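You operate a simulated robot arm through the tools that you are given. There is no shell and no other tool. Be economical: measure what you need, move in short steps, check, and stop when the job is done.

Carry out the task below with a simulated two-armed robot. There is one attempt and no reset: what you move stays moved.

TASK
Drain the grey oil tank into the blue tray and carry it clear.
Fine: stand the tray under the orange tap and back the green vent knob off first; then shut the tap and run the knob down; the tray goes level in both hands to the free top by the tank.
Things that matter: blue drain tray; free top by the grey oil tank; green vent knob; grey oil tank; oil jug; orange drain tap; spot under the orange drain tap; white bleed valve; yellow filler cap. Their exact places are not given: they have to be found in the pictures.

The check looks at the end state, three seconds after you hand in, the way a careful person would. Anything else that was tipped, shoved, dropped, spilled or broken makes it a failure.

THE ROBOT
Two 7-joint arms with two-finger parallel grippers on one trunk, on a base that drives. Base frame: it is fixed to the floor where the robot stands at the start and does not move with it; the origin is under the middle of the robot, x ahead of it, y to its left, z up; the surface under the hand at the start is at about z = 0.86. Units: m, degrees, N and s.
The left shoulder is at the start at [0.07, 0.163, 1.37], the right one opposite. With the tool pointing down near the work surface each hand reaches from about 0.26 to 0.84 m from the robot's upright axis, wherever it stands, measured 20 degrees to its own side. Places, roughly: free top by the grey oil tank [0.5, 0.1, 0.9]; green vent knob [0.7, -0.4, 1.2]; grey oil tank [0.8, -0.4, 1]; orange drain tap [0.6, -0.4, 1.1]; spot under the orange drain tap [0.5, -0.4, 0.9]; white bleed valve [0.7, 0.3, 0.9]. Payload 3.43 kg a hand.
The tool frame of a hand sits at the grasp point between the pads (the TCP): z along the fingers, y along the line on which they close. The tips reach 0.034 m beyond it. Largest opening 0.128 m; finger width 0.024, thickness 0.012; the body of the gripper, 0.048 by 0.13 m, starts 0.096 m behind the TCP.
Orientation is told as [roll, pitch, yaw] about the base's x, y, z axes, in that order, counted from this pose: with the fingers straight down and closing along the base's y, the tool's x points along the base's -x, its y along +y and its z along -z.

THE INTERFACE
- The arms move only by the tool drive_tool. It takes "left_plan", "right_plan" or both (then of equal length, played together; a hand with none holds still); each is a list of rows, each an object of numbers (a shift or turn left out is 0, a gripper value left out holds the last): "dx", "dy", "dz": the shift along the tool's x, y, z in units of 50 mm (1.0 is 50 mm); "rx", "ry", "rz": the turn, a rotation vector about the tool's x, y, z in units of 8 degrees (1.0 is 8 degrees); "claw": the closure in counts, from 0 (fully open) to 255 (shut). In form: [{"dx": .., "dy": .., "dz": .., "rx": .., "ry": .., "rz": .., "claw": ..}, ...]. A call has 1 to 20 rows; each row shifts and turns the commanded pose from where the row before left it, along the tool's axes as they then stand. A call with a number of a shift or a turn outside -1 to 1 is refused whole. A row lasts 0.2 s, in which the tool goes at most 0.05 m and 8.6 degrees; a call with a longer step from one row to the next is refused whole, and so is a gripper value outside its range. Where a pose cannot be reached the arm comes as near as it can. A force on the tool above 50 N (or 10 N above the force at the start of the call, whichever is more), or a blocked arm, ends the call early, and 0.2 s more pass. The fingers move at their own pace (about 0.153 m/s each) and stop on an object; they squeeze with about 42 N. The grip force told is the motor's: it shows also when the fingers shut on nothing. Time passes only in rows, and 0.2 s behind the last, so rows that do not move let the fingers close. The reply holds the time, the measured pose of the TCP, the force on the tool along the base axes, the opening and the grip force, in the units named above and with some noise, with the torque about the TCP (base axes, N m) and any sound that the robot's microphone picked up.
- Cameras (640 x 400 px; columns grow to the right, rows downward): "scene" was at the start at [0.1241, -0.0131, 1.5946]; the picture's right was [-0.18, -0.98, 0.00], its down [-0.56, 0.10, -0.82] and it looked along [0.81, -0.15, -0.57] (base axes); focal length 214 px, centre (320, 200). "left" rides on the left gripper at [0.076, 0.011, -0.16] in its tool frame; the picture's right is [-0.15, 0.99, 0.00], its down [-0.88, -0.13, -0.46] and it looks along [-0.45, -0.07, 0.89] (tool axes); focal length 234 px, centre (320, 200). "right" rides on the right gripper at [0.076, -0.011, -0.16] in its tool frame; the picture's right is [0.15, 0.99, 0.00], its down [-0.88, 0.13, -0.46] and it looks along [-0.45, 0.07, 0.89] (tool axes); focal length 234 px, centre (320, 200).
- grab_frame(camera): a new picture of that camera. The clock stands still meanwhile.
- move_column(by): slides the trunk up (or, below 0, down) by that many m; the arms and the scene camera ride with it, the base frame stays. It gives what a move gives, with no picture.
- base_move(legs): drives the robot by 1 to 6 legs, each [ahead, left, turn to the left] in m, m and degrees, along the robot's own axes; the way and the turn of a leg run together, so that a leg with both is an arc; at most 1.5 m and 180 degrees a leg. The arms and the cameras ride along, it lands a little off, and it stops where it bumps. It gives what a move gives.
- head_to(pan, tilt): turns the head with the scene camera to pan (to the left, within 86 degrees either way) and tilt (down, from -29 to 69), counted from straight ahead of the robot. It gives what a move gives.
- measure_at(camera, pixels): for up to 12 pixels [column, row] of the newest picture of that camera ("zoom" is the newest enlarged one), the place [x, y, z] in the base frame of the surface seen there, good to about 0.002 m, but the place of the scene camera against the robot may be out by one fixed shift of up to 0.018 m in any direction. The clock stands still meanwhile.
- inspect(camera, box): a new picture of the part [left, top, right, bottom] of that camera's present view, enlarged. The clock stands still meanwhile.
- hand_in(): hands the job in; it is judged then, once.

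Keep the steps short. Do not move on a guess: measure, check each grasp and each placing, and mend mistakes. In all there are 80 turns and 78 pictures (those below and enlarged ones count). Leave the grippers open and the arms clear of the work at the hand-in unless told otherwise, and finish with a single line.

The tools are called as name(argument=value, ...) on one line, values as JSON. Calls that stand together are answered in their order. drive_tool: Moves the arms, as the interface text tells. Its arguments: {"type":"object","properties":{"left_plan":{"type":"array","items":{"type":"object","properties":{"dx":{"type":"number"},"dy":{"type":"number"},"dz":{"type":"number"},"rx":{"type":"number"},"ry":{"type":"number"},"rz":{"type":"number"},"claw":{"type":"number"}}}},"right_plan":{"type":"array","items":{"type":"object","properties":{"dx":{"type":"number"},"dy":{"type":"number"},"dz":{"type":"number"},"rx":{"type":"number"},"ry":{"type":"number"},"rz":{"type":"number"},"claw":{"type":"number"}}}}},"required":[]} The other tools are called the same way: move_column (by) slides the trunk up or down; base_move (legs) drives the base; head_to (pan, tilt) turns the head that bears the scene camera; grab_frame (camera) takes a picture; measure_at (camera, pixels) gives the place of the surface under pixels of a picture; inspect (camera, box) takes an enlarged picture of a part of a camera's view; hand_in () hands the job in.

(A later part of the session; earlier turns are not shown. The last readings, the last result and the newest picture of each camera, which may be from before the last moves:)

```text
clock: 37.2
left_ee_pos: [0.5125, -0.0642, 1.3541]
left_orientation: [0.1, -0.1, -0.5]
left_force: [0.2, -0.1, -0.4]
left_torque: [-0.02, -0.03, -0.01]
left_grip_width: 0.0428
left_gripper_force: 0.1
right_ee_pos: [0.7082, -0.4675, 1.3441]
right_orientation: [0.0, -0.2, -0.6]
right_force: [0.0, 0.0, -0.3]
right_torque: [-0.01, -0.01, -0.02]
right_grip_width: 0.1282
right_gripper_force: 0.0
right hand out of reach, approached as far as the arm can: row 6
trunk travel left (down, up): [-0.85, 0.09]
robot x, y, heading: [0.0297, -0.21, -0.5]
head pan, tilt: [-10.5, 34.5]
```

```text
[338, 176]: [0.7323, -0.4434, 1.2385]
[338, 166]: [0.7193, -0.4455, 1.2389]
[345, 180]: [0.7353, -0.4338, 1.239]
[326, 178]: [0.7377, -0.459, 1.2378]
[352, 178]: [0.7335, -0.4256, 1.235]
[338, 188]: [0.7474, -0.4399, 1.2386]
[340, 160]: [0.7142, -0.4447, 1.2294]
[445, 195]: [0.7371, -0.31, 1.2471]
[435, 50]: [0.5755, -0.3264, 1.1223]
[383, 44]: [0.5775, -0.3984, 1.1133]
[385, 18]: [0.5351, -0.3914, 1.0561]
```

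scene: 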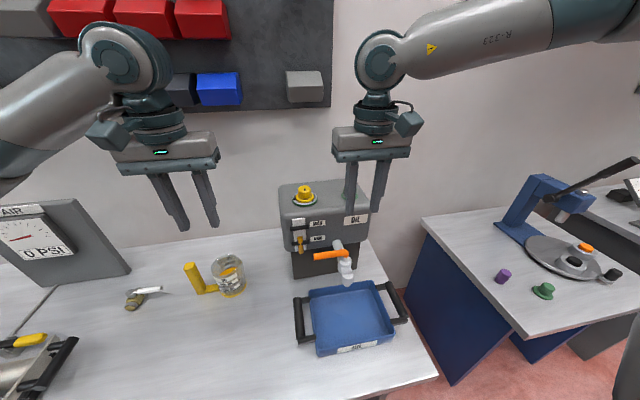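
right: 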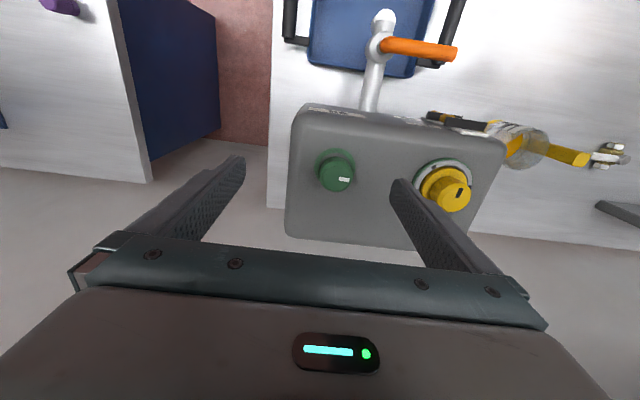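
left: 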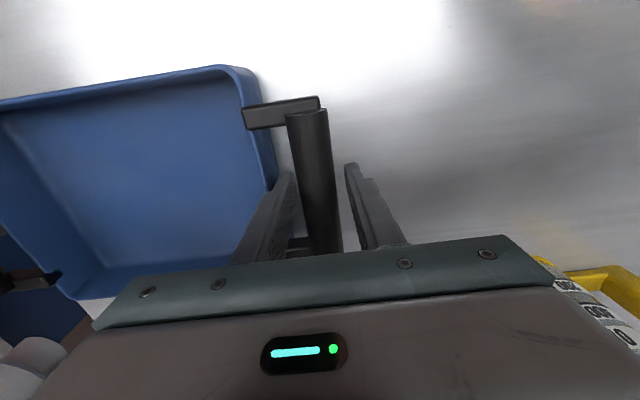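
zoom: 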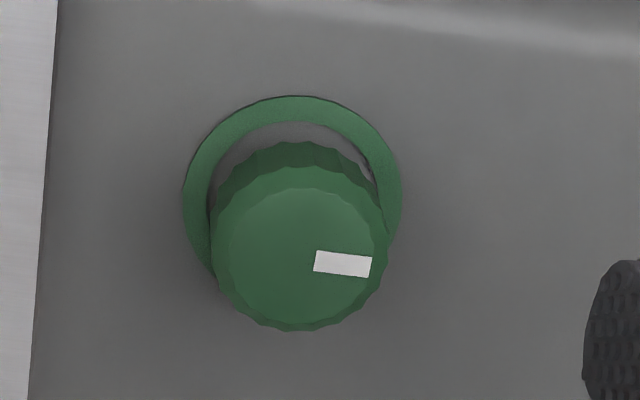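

Knob centre (0.735, −0.445), top z 1.239. The arm is at the edge of its reach here, so I'll raise the trunk 0.09 m to bring the shoulder to wrist height, then move over the knob.

move_column(by=0.09)

drive_tool(right_plan=[{"dz": 0.9, "claw": 120}, {"dz": 0.9}, {"dx": -0.27, "dy": 0.23}, {"dx": -0.27, "dy": 0.22}, {}])

grab_frame(camera="right")

```text
clock: 38.5
left_ee_pos: [0.5138, -0.065, 1.4441]
left_orientation: [0.0, 0.0, -0.4]
left_force: [0.2, -0.3, 0.4]
left_torque: [0.0, 0.04, -0.01]
left_grip_width: 0.0424
left_gripper_force: 0.1
right_ee_pos: [0.7082, -0.4672, 1.4337]
right_orientation: [0.1, 0.0, -0.5]
right_force: [-0.9, 0.7, -0.4]
right_torque: [-0.01, 0.0, 0.0]
right_grip_width: 0.1279
right_gripper_force: 0.0
trunk travel left (down, up): [-0.94, 0.0]
robot x, y, heading: [0.026, -0.2096, -0.7]
head pan, tilt: [-10.5, 34.5]
```

```text
clock: 39.6
left_ee_pos: [0.5143, -0.0646, 1.4434]
left_orientation: [-0.1, 0.1, -0.3]
left_force: [-0.5, 0.6, -0.1]
left_torque: [0.02, 0.0, -0.01]
left_grip_width: 0.0426
left_gripper_force: 0.1
right_ee_pos: [0.7121, -0.4615, 1.3433]
right_orientation: [0.2, -0.2, -0.6]
right_force: [-0.1, -1.4, 0.2]
right_torque: [0.01, -0.04, -0.03]
right_grip_width: 0.0677
right_gripper_force: 0.0
right hand out of reach, approached as far as the arm can: row 3, 4
trunk travel left (down, up): [-0.94, 0.0]
robot x, y, heading: [0.0293, -0.2117, -0.4]
head pan, tilt: [-10.5, 34.5]
```

```text
48 pictures are left
```

right: 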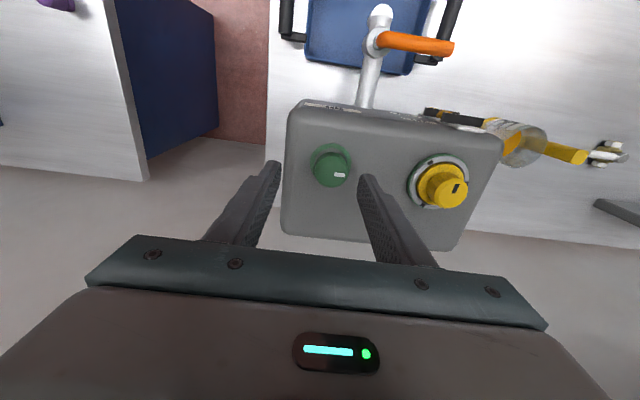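

Still just out of reach. I'll drive the base ahead 0.07 m (hand tips at z 1.31 are clear of the tank) and check it doesn't bump.

base_move(legs=[[0.07, 0, 0]])

```text
clock: 40.7
left_ee_pos: [0.5718, -0.063, 1.4485]
left_orientation: [0.0, -0.6, -0.3]
left_force: [-1.0, 0.3, -0.4]
left_torque: [0.02, -0.09, 0.0]
left_grip_width: 0.0426
left_gripper_force: 0.1
right_ee_pos: [0.7724, -0.4618, 1.3513]
right_orientation: [0.2, -0.7, -0.6]
right_force: [-0.6, 0.2, -0.1]
right_torque: [-0.01, -0.1, -0.02]
right_grip_width: 0.0675
right_gripper_force: 0.1
trunk travel left (down, up): [-0.94, 0.0]
robot x, y, heading: [0.0968, -0.2125, -0.4]
head pan, tilt: [-10.5, 34.5]
```

The base moved 0.067 m, but both hands show a −0.6° tilt, so the base may be pressing on something. Backing off 0.02 m to check.

base_move(legs=[[-0.02, 0, 0]])

grab_frame(camera="scene")

```text
clock: 41.5
left_ee_pos: [0.5683, -0.0645, 1.4412]
left_orientation: [0.0, 0.3, -0.4]
left_force: [0.5, -0.8, -0.2]
left_torque: [0.01, 0.09, 0.01]
left_grip_width: 0.0424
left_gripper_force: 0.0
right_ee_pos: [0.7682, -0.4611, 1.3407]
right_orientation: [0.1, 0.1, -0.6]
right_force: [-0.5, 0.1, -1.0]
right_torque: [-0.02, 0.06, 0.02]
right_grip_width: 0.0678
right_gripper_force: 0.1
trunk travel left (down, up): [-0.94, 0.0]
robot x, y, heading: [0.0795, -0.2134, -0.4]
head pan, tilt: [-10.5, 34.5]
```

```text
47 pictures are left
```

scene: 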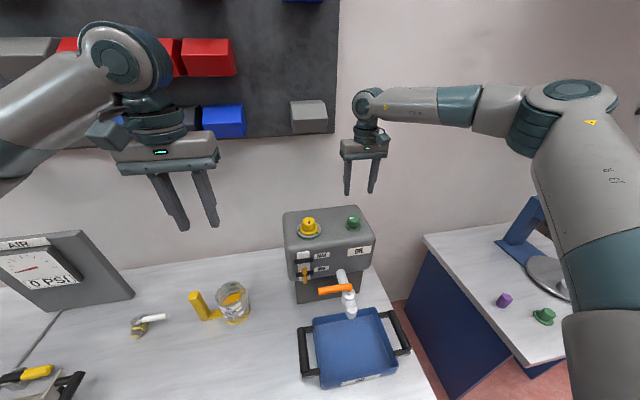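

Nothing is disturbed and the tilt is gone. Now centring over the knob, lowering to z≈1.29 and pre-turning the hand clockwise by 64°, so it has range to turn counter-clockwise.

drive_tool(right_plan=[{"dx": 0.66, "dy": 0.32}, {"dz": 0.5}, {"dz": 0.5}, {"rz": 1}, {"rz": 1}, {"rz": 1}, {"rz": 1}, {"rz": 1}, {"rz": 1}, {"rz": 1}, {"rz": 1}, {}])

grab_frame(camera="right")

```text
clock: 44.0
left_ee_pos: [0.5632, -0.0639, 1.4438]
left_orientation: [0.0, -0.1, -0.4]
left_force: [0.3, 0.7, 0.5]
left_torque: [-0.01, 0.04, -0.02]
left_grip_width: 0.043
left_gripper_force: 0.0
right_ee_pos: [0.7301, -0.4466, 1.2948]
right_orientation: [0.2, 0.0, -64.8]
right_force: [0.4, 0.1, 0.0]
right_torque: [-0.06, -0.01, -0.01]
right_grip_width: 0.0678
right_gripper_force: 0.1
trunk travel left (down, up): [-0.94, 0.0]
robot x, y, heading: [0.0783, -0.2156, -0.6]
head pan, tilt: [-10.5, 34.5]
```

```text
46 pictures are left
```

right: 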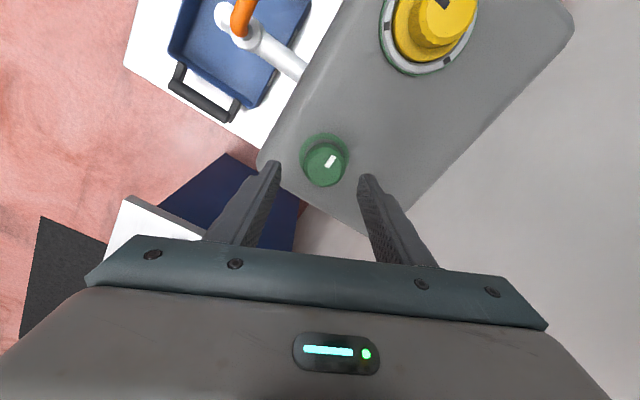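

inspect(camera="right", box=[280, 120, 376, 192])

measure_at(camera="right", pixels=[[325, 166], [325, 155], [325, 177], [312, 166], [338, 166], [330, 162]])

```text
5.56 times, centred on (328, 156) of right
```

zoom: 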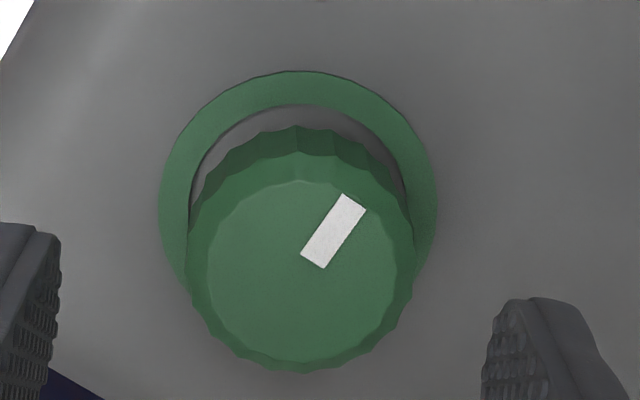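

```text
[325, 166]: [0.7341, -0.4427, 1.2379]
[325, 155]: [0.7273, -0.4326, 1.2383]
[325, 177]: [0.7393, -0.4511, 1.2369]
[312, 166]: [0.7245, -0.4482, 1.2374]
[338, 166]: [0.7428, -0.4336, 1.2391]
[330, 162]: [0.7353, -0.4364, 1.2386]
```

The knob is centred at (0.736, −0.4455) and the hand is 6 mm short along its closing line. I'll correct, lower to z≈1.246 and close.

drive_tool(right_plan=[{"dx": -0.03, "dy": 0.12}, {"dz": 0.33}, {"dz": 0.33}, {"dz": 0.3}, {}, {"claw": 255}, {}, {}])

```text
clock: 45.9
left_ee_pos: [0.5675, -0.0617, 1.442]
left_orientation: [-0.1, 0.1, -0.4]
left_force: [0.9, -0.2, 0.6]
left_torque: [-0.04, -0.02, -0.02]
left_grip_width: 0.0423
left_gripper_force: 0.1
right_ee_pos: [0.7365, -0.4453, 1.2491]
right_orientation: [0.5, 0.2, -64.5]
right_force: [25.4, 8.3, 6.7]
right_torque: [0.04, -0.61, -0.04]
right_grip_width: 0.0408
right_gripper_force: 44.5
right hand out of reach, approached as far as the arm can: row 3, 4
trunk travel left (down, up): [-0.94, 0.0]
robot x, y, heading: [0.0753, -0.2097, -0.6]
head pan, tilt: [-10.5, 34.5]
```

The knob is gripped (0.041 m, 44 N) with a 27 N side load. I'll shift 1.5 mm toward that side, then turn counter-clockwise 32° and read the torque.

drive_tool(right_plan=[{"dy": 0.03}, {"rz": -0.8}, {"rz": -0.8}, {"rz": -0.8}, {"rz": -0.8}, {"rz": -0.8}])

```text
clock: 47.2
left_ee_pos: [0.568, -0.0599, 1.4418]
left_orientation: [-0.2, 0.1, -0.3]
left_force: [0.2, -0.5, -1.2]
left_torque: [0.0, 0.0, -0.01]
left_grip_width: 0.0427
left_gripper_force: 0.0
right_ee_pos: [0.7363, -0.4443, 1.25]
right_orientation: [0.5, -0.2, -32.4]
right_force: [32.5, 12.6, 21.6]
right_torque: [0.28, -0.35, -0.08]
right_grip_width: 0.0408
right_gripper_force: 44.2
trunk travel left (down, up): [-0.94, 0.0]
robot x, y, heading: [0.0757, -0.2116, -0.7]
head pan, tilt: [-10.5, 34.5]
```

It turns freely (torque −0.08 N m). The side and upward loads are growing, so I'll ease toward them and keep turning.

drive_tool(right_plan=[{"dx": -0.02, "dy": 0.026, "dz": -0.03}, {"rz": -0.8}, {"rz": -0.8}, {"rz": -0.8}, {"rz": -0.8}, {"rz": -0.8}, {}])

inspect(camera="scene", box=[270, 190, 398, 270])

```text
clock: 48.9
left_ee_pos: [0.5665, -0.0599, 1.442]
left_orientation: [-0.2, 0.1, -0.4]
left_force: [0.5, 0.0, 1.0]
left_torque: [0.02, 0.0, -0.02]
left_grip_width: 0.0427
left_gripper_force: 0.1
right_ee_pos: [0.7339, -0.4445, 1.2512]
right_orientation: [0.2, -0.1, -0.5]
right_force: [21.2, 21.9, 5.9]
right_torque: [0.6, 0.29, 0.02]
right_grip_width: 0.0402
right_gripper_force: 44.4
right hand out of reach, approached as far as the arm can: row 1
trunk travel left (down, up): [-0.94, 0.0]
robot x, y, heading: [0.0744, -0.2098, -0.4]
head pan, tilt: [-10.5, 34.5]
```

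```text
5.00 times, centred on (334, 230) of scene
```

zoom: 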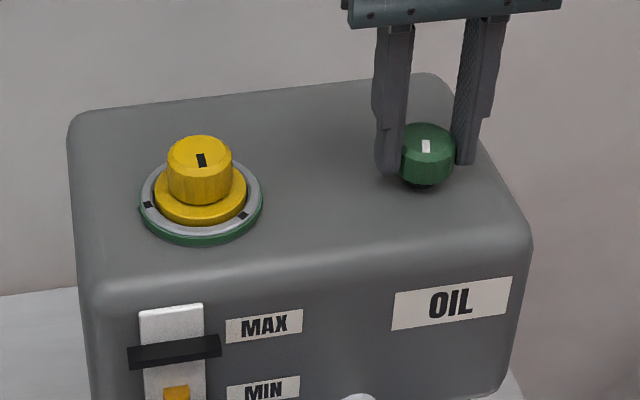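

The mark has turned about 64° and the knob is rising. I'll continue another ~64°, easing the loads.

drive_tool(right_plan=[{"dx": -0.02, "dy": 0.025}, {"rz": -0.8, "dz": -0.01}, {"rz": -0.8}, {"rz": -0.8}, {"rz": -0.8, "dz": -0.01}, {"rz": -0.8}, {"rz": -0.8}, {"rz": -0.8, "dz": -0.01}, {"rz": -0.8}, {"rz": -0.8}, {"rz": -0.8}, {}])

```text
clock: 50.7
left_ee_pos: [0.5668, -0.0648, 1.4423]
left_orientation: [0.0, 0.0, -0.4]
left_force: [-1.6, -0.4, 1.0]
left_torque: [0.04, -0.12, 0.0]
left_grip_width: 0.0425
left_gripper_force: 0.0
right_ee_pos: [0.7314, -0.4454, 1.252]
right_orientation: [-1.3, -1.3, 43.4]
right_force: [28.7, 10.5, -24.1]
right_torque: [0.93, 0.15, -0.03]
right_grip_width: 0.0406
right_gripper_force: 45.0
right hand out of reach, approached as far as the arm can: row 8, 9
trunk travel left (down, up): [-0.94, 0.0]
robot x, y, heading: [0.078, -0.2129, -0.3]
head pan, tilt: [-10.5, 34.5]
stopped in row 9 (right hand): the force on the tool passed its limit at 62 N (the readings are from after the stop); the commanded pose is now the measured one
```

Turned about 108° before hitting a reach limit. I'll let go, lift, and look at the knob.

drive_tool(right_plan=[{"claw": 120}, {}, {"dz": -0.6}, {"dz": -0.6}, {}])

base_move(legs=[[0, 0.1, 0]])

inspect(camera="scene", box=[290, 190, 450, 290])

```text
clock: 51.9
left_ee_pos: [0.565, -0.0654, 1.4429]
left_orientation: [0.0, 0.0, -0.4]
left_force: [0.2, 0.1, 0.0]
left_torque: [0.01, 0.03, 0.01]
left_grip_width: 0.0429
left_gripper_force: 0.0
right_ee_pos: [0.7255, -0.4479, 1.3123]
right_orientation: [-1.3, -0.9, 43.1]
right_force: [1.2, -0.3, -0.8]
right_torque: [0.02, -0.02, -0.01]
right_grip_width: 0.0676
right_gripper_force: 0.0
trunk travel left (down, up): [-0.94, 0.0]
robot x, y, heading: [0.0767, -0.2104, -0.3]
head pan, tilt: [-10.5, 34.5]
```

```text
clock: 53.0
left_ee_pos: [0.5642, 0.0255, 1.4436]
left_orientation: [0.3, 0.0, -0.6]
left_force: [0.6, -0.9, 0.2]
left_torque: [0.09, 0.0, 0.02]
left_grip_width: 0.0427
left_gripper_force: 0.1
right_ee_pos: [0.7256, -0.3583, 1.3117]
right_orientation: [-1.1, -1.2, 43.1]
right_force: [-0.6, -0.3, 0.0]
right_torque: [0.06, -0.02, -0.01]
right_grip_width: 0.0678
right_gripper_force: 0.0
trunk travel left (down, up): [-0.94, 0.0]
robot x, y, heading: [0.0789, -0.1128, -0.7]
head pan, tilt: [-10.5, 34.5]
```

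```text
4.00 times, centred on (370, 240) of scene
```

zoom: 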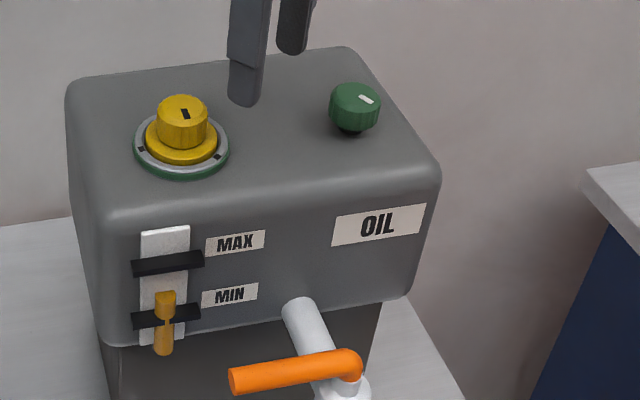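

The knob has risen and its mark now points front-right. I'll go for a second bite: move back over the knob, level the hand, pre-turn clockwise to yaw≈−60°, then look.

drive_tool(right_plan=[{"dx": 0.517, "dy": -0.707, "rx": -0.2}, {"dx": 0.517, "dy": -0.707}, {"rz": 1}, {"rz": 1}, {"rz": 1}, {"rz": 1}, {"rz": 1}, {"rz": 1}, {"rz": 1}, {"rz": 1}, {"rz": 1}, {"rz": 1}, {"rz": 1}, {"rz": 1}, {"rz": 1}, {}])

inspect(camera="right", box=[262, 120, 382, 195])

measure_at(camera="zoom", pixels=[[320, 240], [320, 200], [320, 280], [280, 240], [360, 240]])

```text
clock: 56.4
left_ee_pos: [0.5652, 0.0321, 1.4435]
left_orientation: [0.0, 0.0, -0.5]
left_force: [0.4, -0.2, -0.2]
left_torque: [-0.01, -0.01, 0.01]
left_grip_width: 0.0427
left_gripper_force: 0.0
right_ee_pos: [0.6884, -0.4026, 1.3106]
right_orientation: [0.8, 0.5, -61.0]
right_force: [0.4, 0.6, -0.3]
right_torque: [0.02, 0.0, -0.02]
right_grip_width: 0.0678
right_gripper_force: 0.0
right hand out of reach, approached as far as the arm can: row 1, 2
trunk travel left (down, up): [-0.94, 0.0]
robot x, y, heading: [0.0741, -0.1128, -0.6]
head pan, tilt: [-10.5, 34.5]
```

```text
5.33 times, centred on (322, 158) of right
```

zoom: 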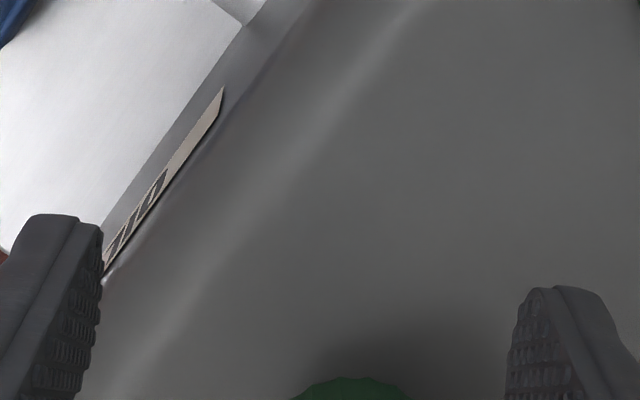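

```text
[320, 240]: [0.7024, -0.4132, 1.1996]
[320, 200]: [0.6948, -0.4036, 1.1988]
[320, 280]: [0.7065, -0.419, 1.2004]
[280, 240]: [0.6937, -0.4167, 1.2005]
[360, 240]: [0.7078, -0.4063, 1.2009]
```

The limit is arm extension, so moving left made it worse. I'll shift the base to y≈−0.30 so the shoulder lines up with the knob, then move the hand over it.

base_move(legs=[[0.005, -0.19, 0.5]])

drive_tool(right_plan=[{"dx": 0.525, "dy": 0.567}, {"dx": 0.525, "dy": 0.567}, {"dx": 0.525, "dy": 0.567}, {"dx": 0.525, "dy": 0.567}, {}])

inspect(camera="right", box=[262, 120, 382, 195])

measure_at(camera="zoom", pixels=[[320, 240], [320, 200], [320, 280], [280, 240], [360, 240]])

```text
clock: 58.0
left_ee_pos: [0.5663, -0.1468, 1.4439]
left_orientation: [-0.2, -0.1, 0.2]
left_force: [-0.4, 0.7, 0.6]
left_torque: [-0.04, 0.0, -0.02]
left_grip_width: 0.0426
left_gripper_force: 0.0
right_ee_pos: [0.6977, -0.5803, 1.3121]
right_orientation: [0.7, 0.4, -60.3]
right_force: [-0.2, 0.7, 0.3]
right_torque: [-0.02, 0.01, 0.0]
right_grip_width: 0.068
right_gripper_force: 0.0
trunk travel left (down, up): [-0.94, 0.0]
robot x, y, heading: [0.0815, -0.3034, 0.2]
head pan, tilt: [-10.5, 34.5]
```

```text
clock: 59.2
left_ee_pos: [0.5678, -0.1495, 1.4433]
left_orientation: [-0.1, -0.1, 0.2]
left_force: [0.6, -0.8, 0.6]
left_torque: [0.0, 0.0, 0.01]
left_grip_width: 0.0427
left_gripper_force: 0.1
right_ee_pos: [0.7089, -0.4795, 1.3217]
right_orientation: [1.0, 0.5, -60.2]
right_force: [-0.3, -0.4, 1.3]
right_torque: [0.01, 0.0, -0.04]
right_grip_width: 0.0678
right_gripper_force: 0.0
right hand out of reach, approached as far as the arm can: row 3, 4
trunk travel left (down, up): [-0.94, 0.0]
robot x, y, heading: [0.0809, -0.3065, 0.2]
head pan, tilt: [-10.5, 34.5]
```

```text
5.33 times, centred on (322, 158) of right
```

zoom: 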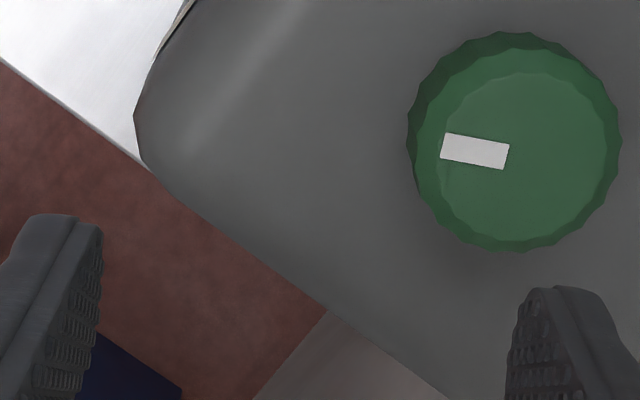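

```text
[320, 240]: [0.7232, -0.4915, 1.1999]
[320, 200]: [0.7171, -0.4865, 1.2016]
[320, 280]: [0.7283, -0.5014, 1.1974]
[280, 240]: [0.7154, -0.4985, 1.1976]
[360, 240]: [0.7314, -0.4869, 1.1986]
```

The reach here depends on hand yaw, and earlier at base y≈−0.21 and z≤1.295 everything was reachable. I'll turn the hand back to yaw 0, return the base there, and approach the knob as the first time.

drive_tool(right_plan=[{"rz": -1}, {"rz": -1}, {"rz": -1}, {"rz": -1}, {"rz": -1}, {"rz": -1}, {"rz": -1}, {"rz": -0.5}, {"rx": 0.12, "ry": -0.06}])

base_move(legs=[[0, 0.095, -0.4]])

drive_tool(right_plan=[{"dz": 0.3}, {"dy": -0.6, "dx": -0.1}, {"dy": -0.6, "dx": -0.1}, {"dx": -0.3, "dz": 0.2}, {}])

```text
clock: 61.2
left_ee_pos: [0.5664, -0.1508, 1.4444]
left_orientation: [-0.1, -0.1, 0.2]
left_force: [0.6, -0.2, -0.8]
left_torque: [0.0, -0.03, 0.02]
left_grip_width: 0.0425
left_gripper_force: 0.0
right_ee_pos: [0.7071, -0.4818, 1.3217]
right_orientation: [0.1, -1.1, 0.0]
right_force: [0.5, 1.2, -0.1]
right_torque: [-0.02, 0.01, -0.04]
right_grip_width: 0.0676
right_gripper_force: 0.2
trunk travel left (down, up): [-0.94, 0.0]
robot x, y, heading: [0.0856, -0.3016, 0.2]
head pan, tilt: [-10.5, 34.5]
```

```text
clock: 62.3
left_ee_pos: [0.5685, -0.0698, 1.4449]
left_orientation: [0.3, -0.1, -0.3]
left_force: [0.5, -1.2, 0.2]
left_torque: [0.06, -0.03, -0.02]
left_grip_width: 0.0427
left_gripper_force: 0.1
right_ee_pos: [0.7044, -0.4033, 1.3196]
right_orientation: [0.3, -1.1, -0.7]
right_force: [-0.2, -0.8, -0.2]
right_torque: [0.09, -0.02, 0.01]
right_grip_width: 0.0675
right_gripper_force: 0.1
trunk travel left (down, up): [-0.94, 0.0]
robot x, y, heading: [0.0827, -0.2075, -0.3]
head pan, tilt: [-10.5, 34.5]
```

```text
clock: 63.5
left_ee_pos: [0.5684, -0.064, 1.4432]
left_orientation: [0.1, -0.1, -0.4]
left_force: [-0.1, -0.3, -0.1]
left_torque: [0.04, -0.02, -0.02]
left_grip_width: 0.0426
left_gripper_force: 0.1
right_ee_pos: [0.7313, -0.4581, 1.2955]
right_orientation: [0.1, -1.1, -0.6]
right_force: [0.0, 0.3, 1.2]
right_torque: [0.0, 0.02, 0.0]
right_grip_width: 0.0675
right_gripper_force: 0.1
trunk travel left (down, up): [-0.94, 0.0]
robot x, y, heading: [0.082, -0.2128, -0.2]
head pan, tilt: [-10.5, 34.5]
```

In reach. Levelling (1.1° pitch), centring, and pre-turning clockwise 64°.

drive_tool(right_plan=[{"dx": -0.09, "dy": 0.25, "ry": 0.14}, {"rz": 1}, {"rz": 1}, {"rz": 1}, {"rz": 1}, {"rz": 1}, {"rz": 1}, {"rz": 1}, {"rz": 1}, {}])

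inspect(camera="right", box=[262, 120, 382, 195])

measure_at(camera="zoom", pixels=[[320, 240], [320, 200], [320, 280], [280, 240], [360, 240]])

```text
clock: 65.7
left_ee_pos: [0.5672, -0.0629, 1.4432]
left_orientation: [-0.1, -0.1, -0.4]
left_force: [0.1, 1.0, -0.7]
left_torque: [0.0, -0.03, 0.0]
left_grip_width: 0.0425
left_gripper_force: 0.1
right_ee_pos: [0.7338, -0.4436, 1.2938]
right_orientation: [-0.1, 0.1, -64.8]
right_force: [0.6, 0.4, 0.1]
right_torque: [-0.01, 0.0, 0.0]
right_grip_width: 0.0676
right_gripper_force: 0.3
trunk travel left (down, up): [-0.94, 0.0]
robot x, y, heading: [0.0795, -0.2083, 0.1]
head pan, tilt: [-10.5, 34.5]
```

```text
5.33 times, centred on (322, 158) of right
```

zoom: 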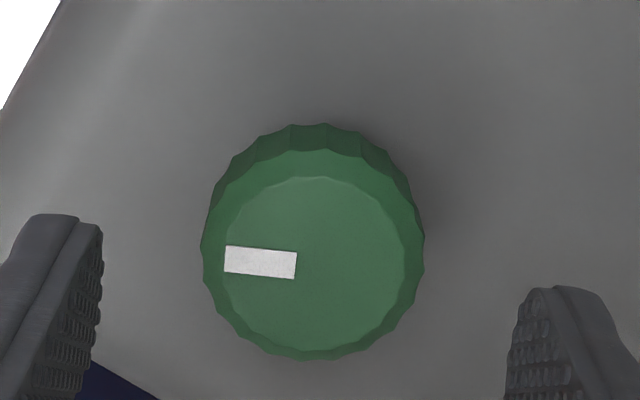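

```text
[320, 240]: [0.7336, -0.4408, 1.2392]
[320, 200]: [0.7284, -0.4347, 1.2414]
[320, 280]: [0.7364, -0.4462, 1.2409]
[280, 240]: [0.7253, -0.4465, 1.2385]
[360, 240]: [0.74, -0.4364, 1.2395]
```

The mark has turned about 110° so far and the knob has risen ~2 mm. Taking a second grip: small centring shift, down to z≈1.249, close, then turn counter-clockwise.

drive_tool(right_plan=[{"dx": -0.03, "dy": 0.05}, {"dz": 0.3}, {"dz": 0.3}, {"dz": 0.28}, {}, {"claw": 255}, {}, {}])

drive_tool(right_plan=[{"rz": -0.8}, {"rz": -0.8}, {"rz": -0.8}, {"rz": -0.8}, {"rz": -0.8}, {"rz": -0.8}])

```text
clock: 67.5
left_ee_pos: [0.5673, -0.0617, 1.4426]
left_orientation: [0.1, 0.0, -0.3]
left_force: [0.5, -0.1, 0.3]
left_torque: [-0.04, 0.01, 0.0]
left_grip_width: 0.0428
left_gripper_force: 0.0
right_ee_pos: [0.7346, -0.4428, 1.2526]
right_orientation: [0.0, 0.0, -64.7]
right_force: [5.1, 0.8, 1.0]
right_torque: [-0.23, 0.11, -0.02]
right_grip_width: 0.0407
right_gripper_force: 45.0
trunk travel left (down, up): [-0.94, 0.0]
robot x, y, heading: [0.0869, -0.2106, -0.1]
head pan, tilt: [-10.5, 34.5]
```

```text
clock: 68.9
left_ee_pos: [0.5677, -0.0607, 1.4445]
left_orientation: [-0.1, -0.1, -0.4]
left_force: [0.3, 0.3, -0.1]
left_torque: [-0.02, -0.02, 0.02]
left_grip_width: 0.0425
left_gripper_force: 0.1
right_ee_pos: [0.7357, -0.4443, 1.2529]
right_orientation: [-0.1, 0.0, -26.2]
right_force: [3.6, 6.2, 4.9]
right_torque: [0.72, -0.62, -0.03]
right_grip_width: 0.0409
right_gripper_force: 45.0
right hand out of reach, approached as far as the arm can: row 5
trunk travel left (down, up): [-0.94, 0.0]
robot x, y, heading: [0.0796, -0.21, -0.3]
head pan, tilt: [-10.5, 34.5]
```

Smooth with low loads. Continuing another ~58°.

drive_tool(right_plan=[{"rz": -0.8, "dz": -0.01}, {"rz": -0.8}, {"rz": -0.8}, {"rz": -0.8, "dz": -0.01}, {"rz": -0.8}, {"rz": -0.8}, {"rz": -0.8}, {"rz": -0.8}, {"rz": -0.8}])

```text
clock: 70.9
left_ee_pos: [0.5679, -0.0591, 1.4426]
left_orientation: [-0.1, -0.1, -0.3]
left_force: [-0.4, 1.0, -0.1]
left_torque: [0.02, -0.02, -0.04]
left_grip_width: 0.0425
left_gripper_force: 0.0
right_ee_pos: [0.7341, -0.4447, 1.2561]
right_orientation: [0.0, 0.1, 31.4]
right_force: [-1.1, 8.3, -1.7]
right_torque: [0.3, 0.48, 0.0]
right_grip_width: 0.0408
right_gripper_force: 45.5
trunk travel left (down, up): [-0.94, 0.0]
robot x, y, heading: [0.0809, -0.2108, -0.5]
head pan, tilt: [-10.5, 34.5]
```

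Total now ≈204°. Taking 20° more, then releasing and lifting clear.

drive_tool(right_plan=[{"rz": -0.8}, {"rz": -0.8}, {"rz": -0.8}, {"claw": 120}, {}, {"dz": -0.5}, {"dz": -0.5}, {}])

inspect(camera="right", box=[242, 0, 482, 200])

inspect(camera="scene", box=[270, 190, 430, 290])

```text
clock: 71.6
left_ee_pos: [0.5706, -0.0628, 1.4423]
left_orientation: [0.0, 0.0, -0.3]
left_force: [-0.5, 0.3, 0.0]
left_torque: [0.01, -0.14, -0.04]
left_grip_width: 0.0426
left_gripper_force: 0.0
right_ee_pos: [0.7344, -0.4446, 1.2547]
right_orientation: [-1.7, -0.8, 44.0]
right_force: [26.7, 3.1, -20.0]
right_torque: [0.72, 0.35, 0.0]
right_grip_width: 0.0415
right_gripper_force: 45.2
right hand out of reach, approached as far as the arm can: row 2, 3
trunk travel left (down, up): [-0.94, 0.0]
robot x, y, heading: [0.0823, -0.2138, -0.3]
head pan, tilt: [-10.5, 34.5]
stopped in row 3 (right hand): the force on the tool passed its limit at 61 N (the readings are from after the stop); the commanded pose is now the measured one
```

```text
2.00 times, centred on (362, 100) of right
```

zoom: 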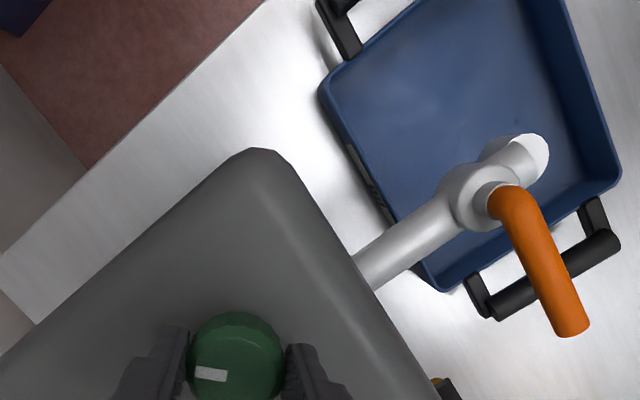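

```text
4.00 times, centred on (350, 240) of scene
```

zoom: 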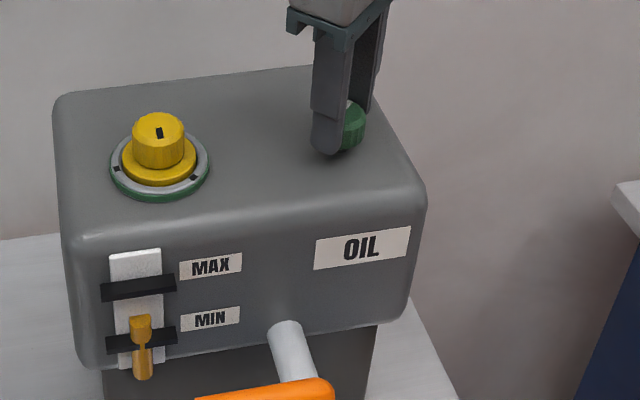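

The hand hits its yaw limit at ≈44°; the knob is now backed off ≈215°. I'll release, lift, turn the hand back to yaw 0, and pull it back off the tank.

drive_tool(right_plan=[{"claw": 100}, {}, {"dz": -0.6}, {"dz": -0.6}, {"rz": 1}, {"rz": 1}, {"rz": 1}, {"rz": 1}, {"rz": 1}, {"rz": 0.5}, {"dx": 0.9, "claw": 255}, {"dx": 0.9}, {}])

inspect(camera="scene", box=[270, 190, 430, 290])

```text
clock: 74.4
left_ee_pos: [0.5693, -0.0627, 1.4438]
left_orientation: [0.0, 0.1, -0.3]
left_force: [0.5, 0.7, -0.6]
left_torque: [-0.03, 0.05, -0.02]
left_grip_width: 0.0426
left_gripper_force: 0.1
right_ee_pos: [0.6353, -0.4402, 1.3109]
right_orientation: [-0.6, -1.5, -0.1]
right_force: [-0.1, 0.4, 0.1]
right_torque: [0.0, -0.01, 0.04]
right_grip_width: 0.0
right_gripper_force: 33.4
trunk travel left (down, up): [-0.94, 0.0]
robot x, y, heading: [0.0819, -0.216, -0.1]
head pan, tilt: [-10.5, 34.5]
```

```text
4.00 times, centred on (350, 240) of scene
```

zoom: 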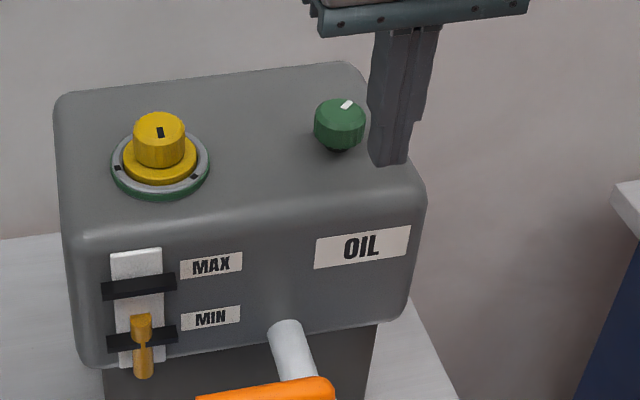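

Knob is clearly up. Now the tap: I'll level the hand, move it back to x≈0.61, shift the base left 0.12 m and lower the trunk 0.09 m so the closed fingers come behind the lever.

drive_tool(right_plan=[{"dx": 0.5, "rx": -0.07, "ry": 0.19}, {}])

base_move(legs=[[0, 0.12, 0]])

move_column(by=-0.09)

grab_frame(camera="right")

grab_frame(camera="scene")

```text
clock: 75.0
left_ee_pos: [0.5668, -0.0624, 1.4424]
left_orientation: [-0.1, -0.1, -0.3]
left_force: [0.0, -0.2, -0.1]
left_torque: [-0.01, 0.02, 0.01]
left_grip_width: 0.0425
left_gripper_force: 0.1
right_ee_pos: [0.6096, -0.4389, 1.3121]
right_orientation: [-0.2, 0.1, 0.0]
right_force: [0.5, 0.4, -0.5]
right_torque: [-0.02, 0.05, 0.04]
right_grip_width: 0.0
right_gripper_force: 33.2
trunk travel left (down, up): [-0.94, 0.0]
robot x, y, heading: [0.0817, -0.2097, -0.3]
head pan, tilt: [-10.5, 34.5]
```

```text
clock: 76.2
left_ee_pos: [0.5679, 0.0542, 1.4451]
left_orientation: [0.2, -0.1, -0.2]
left_force: [-0.6, -0.9, 0.3]
left_torque: [0.04, -0.02, -0.02]
left_grip_width: 0.0427
left_gripper_force: 0.1
right_ee_pos: [0.6101, -0.3237, 1.3125]
right_orientation: [0.0, 0.1, 0.1]
right_force: [0.2, -0.5, -1.1]
right_torque: [0.05, 0.0, -0.02]
right_grip_width: 0.0002
right_gripper_force: 33.3
trunk travel left (down, up): [-0.94, 0.0]
robot x, y, heading: [0.0816, -0.0901, -0.3]
head pan, tilt: [-10.5, 34.5]
```

```text
clock: 77.5
left_ee_pos: [0.5677, 0.0582, 1.3537]
left_orientation: [0.0, -0.2, -0.2]
left_force: [-0.4, -0.7, 0.3]
left_torque: [0.03, 0.0, -0.01]
left_grip_width: 0.0426
left_gripper_force: 0.1
right_ee_pos: [0.6093, -0.3208, 1.2228]
right_orientation: [-0.1, 0.0, 0.1]
right_force: [0.6, -0.7, -0.1]
right_torque: [-0.01, -0.02, -0.01]
right_grip_width: 0.0
right_gripper_force: 33.1
trunk travel left (down, up): [-0.85, 0.09]
robot x, y, heading: [0.0796, -0.0943, -0.3]
head pan, tilt: [-10.5, 34.5]
```

```text
36 pictures are left
```

right: 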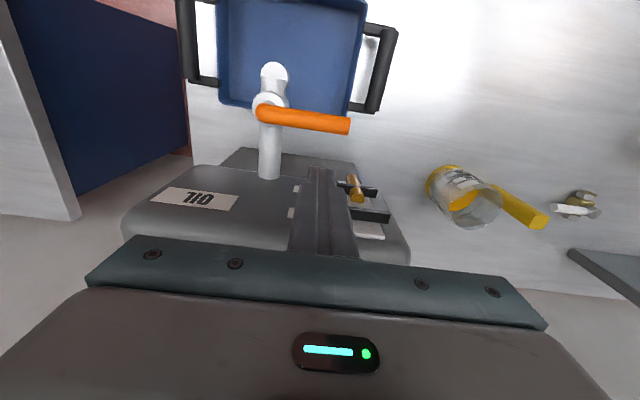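

```text
35 pictures are left
```

scene: 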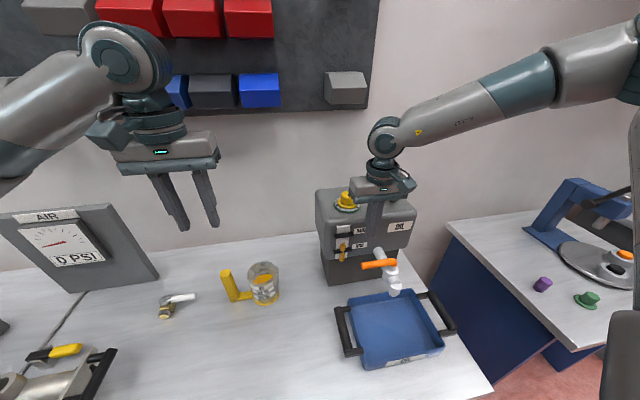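

Measuring the lever from here: pivot (265,108), tip (347,126).

measure_at(camera="right", pixels=[[262, 112], [285, 116], [305, 119], [325, 122], [343, 126], [320, 131], [275, 75], [225, 140], [365, 190], [295, 200]])

```text
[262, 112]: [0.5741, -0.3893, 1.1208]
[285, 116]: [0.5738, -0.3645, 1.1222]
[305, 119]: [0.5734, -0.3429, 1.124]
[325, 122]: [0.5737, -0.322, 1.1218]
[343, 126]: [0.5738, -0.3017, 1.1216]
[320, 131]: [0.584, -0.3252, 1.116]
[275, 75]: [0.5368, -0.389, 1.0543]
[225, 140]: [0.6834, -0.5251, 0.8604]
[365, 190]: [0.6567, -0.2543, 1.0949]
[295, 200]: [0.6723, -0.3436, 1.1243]
```

The lever's axis is at x 0.574 and its top at z 1.122. I'll lower the closed fingers behind it at (0.611, −0.321) to z 1.125, then push toward the robot for the first ~30° of arc.

drive_tool(right_plan=[{"dz": 0.66}, {"dz": 0.66}, {"dz": 0.64}, {}, {"dx": 0.36}, {"dx": 0.19, "dy": 0.03}, {"dx": 0.19, "dy": 0.03}, {"dx": 0.19, "dy": -0.01}, {"dx": 0.19, "dy": -0.01}])

inspect(camera="scene", box=[320, 180, 480, 380])

```text
clock: 79.5
left_ee_pos: [0.5674, 0.0579, 1.3534]
left_orientation: [0.0, 0.0, -0.1]
left_force: [0.2, 0.2, 0.0]
left_torque: [0.0, -0.01, 0.01]
left_grip_width: 0.0425
left_gripper_force: 0.2
right_ee_pos: [0.553, -0.3176, 1.1265]
right_orientation: [-0.2, 0.1, 0.0]
right_force: [-0.5, 0.1, 0.4]
right_torque: [0.02, 0.05, 0.0]
right_grip_width: 0.0002
right_gripper_force: 32.9
trunk travel left (down, up): [-0.85, 0.09]
robot x, y, heading: [0.0837, -0.0949, -0.3]
head pan, tilt: [-10.5, 34.5]
```

```text
2.00 times, centred on (400, 280) of scene
```

zoom: 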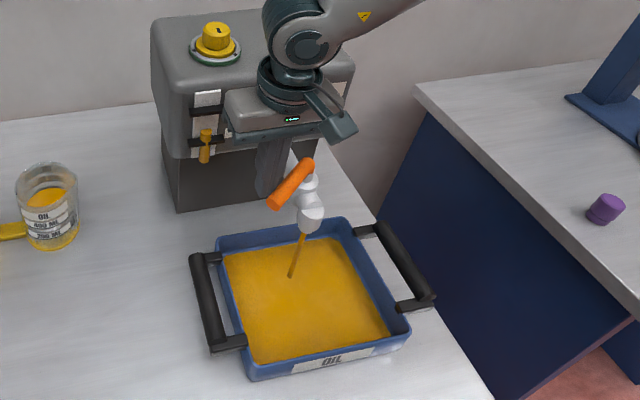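

Oil is flowing into the tray with the lever about a third open, and the stream lands inside. I'll leave it there, wait 1 s and watch the tray level.

drive_tool(right_plan=[{}, {}, {}, {}, {}])

inspect(camera="scene", box=[320, 180, 480, 380])

measure_at(camera="zoom", pixels=[[300, 320], [320, 260], [260, 300], [300, 360], [232, 320], [207, 152], [207, 135]])

```text
clock: 80.7
left_ee_pos: [0.5678, 0.0574, 1.3547]
left_orientation: [-0.1, -0.2, -0.2]
left_force: [-0.6, 0.2, -0.9]
left_torque: [0.02, 0.0, 0.0]
left_grip_width: 0.0429
left_gripper_force: 0.1
right_ee_pos: [0.5546, -0.317, 1.1265]
right_orientation: [-0.1, 0.1, 0.0]
right_force: [-0.3, 0.4, -0.6]
right_torque: [0.03, 0.02, 0.01]
right_grip_width: 0.0001
right_gripper_force: 33.1
trunk travel left (down, up): [-0.85, 0.09]
robot x, y, heading: [0.0817, -0.0915, -0.2]
head pan, tilt: [-10.5, 34.5]
```

```text
2.00 times, centred on (400, 280) of scene
```

zoom: 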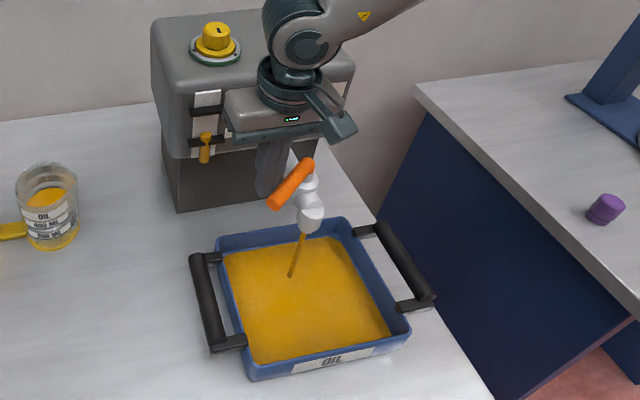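

```text
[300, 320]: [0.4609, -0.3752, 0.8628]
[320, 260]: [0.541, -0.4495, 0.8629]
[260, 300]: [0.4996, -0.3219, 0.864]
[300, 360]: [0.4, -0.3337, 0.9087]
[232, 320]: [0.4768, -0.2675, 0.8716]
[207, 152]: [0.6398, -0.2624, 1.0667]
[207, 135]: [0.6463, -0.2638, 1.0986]
```

The level is still a thin film and the flow is gentle. Waiting 4 s more and looking at the level and float.

drive_tool(right_plan=[{}, {}, {}, {}, {}, {}, {}, {}, {}, {}, {}, {}, {}, {}, {}, {}, {}, {}, {}, {}])

inspect(camera="scene", box=[320, 180, 480, 380])

measure_at(camera="zoom", pixels=[[300, 320], [320, 260], [260, 300], [350, 320], [207, 152]])

```text
clock: 84.9
left_ee_pos: [0.5682, 0.0584, 1.3528]
left_orientation: [0.0, -0.1, -0.2]
left_force: [0.9, 0.5, -0.8]
left_torque: [0.0, 0.0, -0.06]
left_grip_width: 0.0426
left_gripper_force: 0.1
right_ee_pos: [0.5542, -0.3171, 1.1258]
right_orientation: [-0.1, 0.1, 0.1]
right_force: [0.5, 0.1, 0.9]
right_torque: [-0.01, 0.01, -0.02]
right_grip_width: 0.0
right_gripper_force: 33.2
trunk travel left (down, up): [-0.85, 0.09]
robot x, y, heading: [0.083, -0.0923, -0.3]
head pan, tilt: [-10.5, 34.5]
```

```text
2.00 times, centred on (400, 280) of scene
```

zoom: 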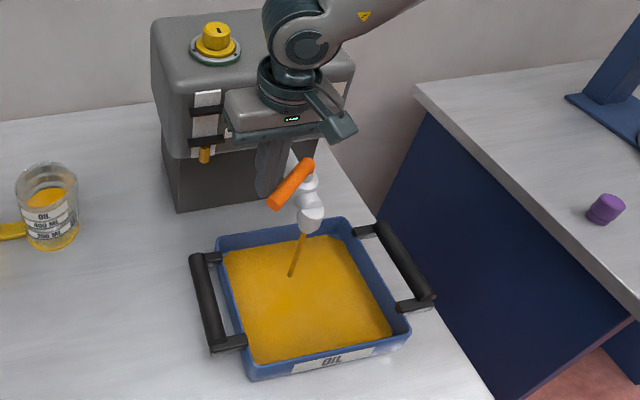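

```text
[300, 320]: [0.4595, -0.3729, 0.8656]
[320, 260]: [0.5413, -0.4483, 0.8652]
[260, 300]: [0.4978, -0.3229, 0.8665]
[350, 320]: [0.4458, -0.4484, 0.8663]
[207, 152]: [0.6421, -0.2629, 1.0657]
```

The float has dropped below MIN and the tray is only a few mm deep. Waiting another 8 s.

drive_tool(right_plan=[{}, {}, {}, {}, {}, {}, {}, {}, {}, {}, {}, {}, {}, {}, {}, {}, {}, {}, {}, {}])

drive_tool(right_plan=[{}, {}, {}, {}, {}, {}, {}, {}, {}, {}, {}, {}, {}, {}, {}, {}, {}, {}, {}, {}])

inspect(camera="scene", box=[320, 180, 480, 380])

measure_at(camera="zoom", pixels=[[300, 320], [320, 260], [260, 300], [350, 320], [207, 152]])

```text
clock: 89.1
left_ee_pos: [0.5681, 0.0594, 1.353]
left_orientation: [0.0, -0.2, -0.2]
left_force: [0.0, -0.2, -0.5]
left_torque: [-0.02, 0.02, 0.02]
left_grip_width: 0.0427
left_gripper_force: 0.1
right_ee_pos: [0.5551, -0.3171, 1.1258]
right_orientation: [-0.1, 0.2, 0.1]
right_force: [-0.2, -0.6, -0.7]
right_torque: [-0.01, -0.02, 0.0]
right_grip_width: 0.0001
right_gripper_force: 32.9
trunk travel left (down, up): [-0.85, 0.09]
robot x, y, heading: [0.0781, -0.0917, -0.3]
head pan, tilt: [-10.5, 34.5]
```

```text
clock: 93.3
left_ee_pos: [0.5674, 0.0589, 1.3534]
left_orientation: [0.0, 0.0, -0.2]
left_force: [-0.2, 0.3, -0.3]
left_torque: [-0.01, -0.01, 0.01]
left_grip_width: 0.0427
left_gripper_force: 0.0
right_ee_pos: [0.5539, -0.3167, 1.126]
right_orientation: [-0.1, 0.0, 0.1]
right_force: [0.3, 0.0, 0.4]
right_torque: [-0.02, -0.01, 0.02]
right_grip_width: 0.0
right_gripper_force: 33.0
trunk travel left (down, up): [-0.85, 0.09]
robot x, y, heading: [0.0802, -0.0938, -0.3]
head pan, tilt: [-10.5, 34.5]
```

```text
2.00 times, centred on (400, 280) of scene
```

zoom: 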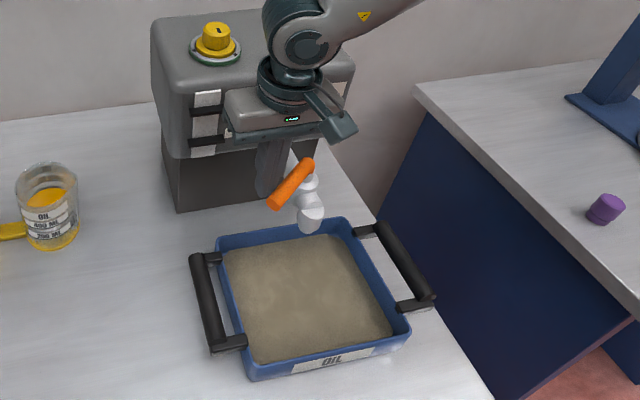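

```text
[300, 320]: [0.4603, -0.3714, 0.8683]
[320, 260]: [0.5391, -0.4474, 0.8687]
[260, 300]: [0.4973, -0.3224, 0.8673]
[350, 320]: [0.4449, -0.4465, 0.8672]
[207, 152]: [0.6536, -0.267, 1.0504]
```

The stream has stopped, the float is at the bottom, and the tank is drained. Now I'll lift the fingers over the lever and move them to its near side, then measure the lever's present angle.

drive_tool(right_plan=[{"dz": -0.8}, {"dz": -0.8}, {"dx": 0.6, "dy": -0.3}, {"dx": 0.6, "dy": -0.3}, {}])

inspect(camera="scene", box=[340, 220, 436, 320])

grab_frame(camera="right")

```text
clock: 94.5
left_ee_pos: [0.5691, 0.0597, 1.3529]
left_orientation: [0.0, -0.2, -0.2]
left_force: [-0.1, 0.2, -0.5]
left_torque: [-0.02, 0.02, 0.01]
left_grip_width: 0.0427
left_gripper_force: 0.2
right_ee_pos: [0.4982, -0.3475, 1.2054]
right_orientation: [-0.2, 0.1, 0.0]
right_force: [0.4, 0.2, 0.8]
right_torque: [-0.05, 0.02, -0.03]
right_grip_width: 0.0002
right_gripper_force: 32.9
trunk travel left (down, up): [-0.85, 0.09]
robot x, y, heading: [0.0814, -0.0912, -0.0]
head pan, tilt: [-10.5, 34.5]
```

```text
4.00 times, centred on (388, 270) of scene
```

zoom: 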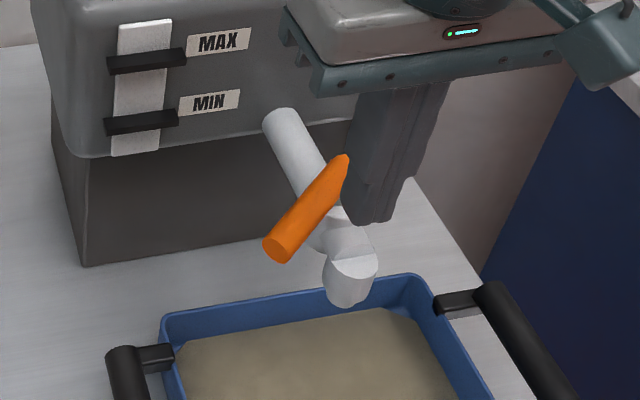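

```text
29 pictures are left
```

right: 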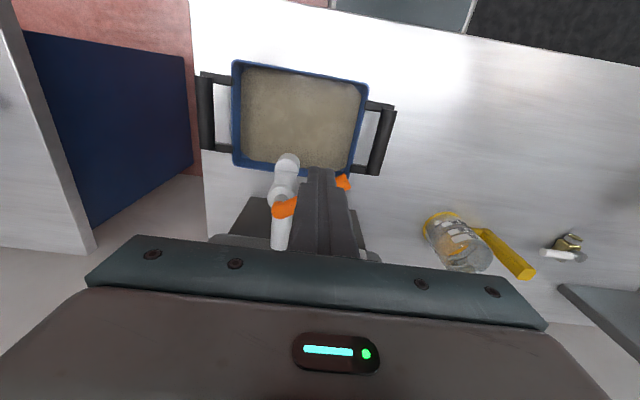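

measure_at(camera="right", pixels=[[344, 182], [283, 207], [275, 207], [288, 160]])

measure_at(camera="zoom", pixels=[[280, 240], [310, 205], [335, 170]])

```text
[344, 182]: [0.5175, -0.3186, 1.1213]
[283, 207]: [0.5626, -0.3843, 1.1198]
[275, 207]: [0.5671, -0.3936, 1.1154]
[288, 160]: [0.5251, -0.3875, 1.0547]
```

```text
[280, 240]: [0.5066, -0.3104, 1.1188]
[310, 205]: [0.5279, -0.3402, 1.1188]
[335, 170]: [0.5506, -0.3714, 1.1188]
```

The lever stands at ≈37°. I'll lower the fingers on its near side at (0.494, −0.356), then push it back along the arc to the closed position.

drive_tool(right_plan=[{"dx": 0.08, "dy": -0.17}, {"dz": 0.8}, {"dz": 0.79}, {}, {"dx": -0.16, "dy": 0.19}, {"dx": -0.16, "dy": 0.19}, {"dx": -0.18, "dy": 0.15}, {"dx": -0.18, "dy": 0.15}, {"dx": -0.22, "dy": 0.09}, {"dx": -0.22, "dy": 0.09}, {"dx": -0.04}, {"dx": -0.04}, {}])

grab_frame(camera="right")

```text
clock: 97.3
left_ee_pos: [0.5679, 0.0592, 1.3536]
left_orientation: [0.1, -0.1, -0.1]
left_force: [0.2, 0.1, 0.0]
left_torque: [0.0, 0.01, 0.0]
left_grip_width: 0.0423
left_gripper_force: 0.1
right_ee_pos: [0.5515, -0.313, 1.1248]
right_orientation: [-0.1, 0.0, 0.1]
right_force: [-0.6, 0.5, -0.1]
right_torque: [-0.02, 0.03, 0.0]
right_grip_width: 0.0
right_gripper_force: 33.1
trunk travel left (down, up): [-0.85, 0.09]
robot x, y, heading: [0.0798, -0.0878, -0.6]
head pan, tilt: [-10.5, 34.5]
```

```text
28 pictures are left
```

right: 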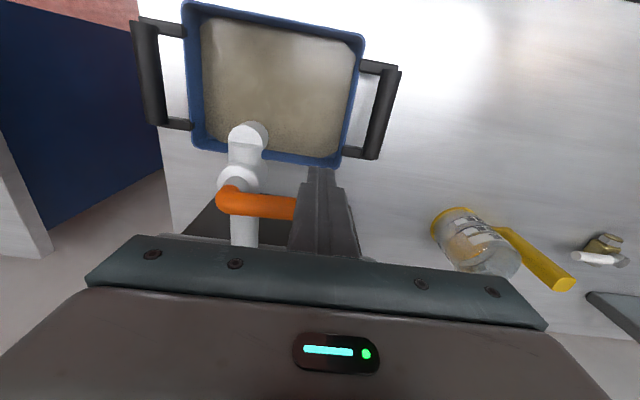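

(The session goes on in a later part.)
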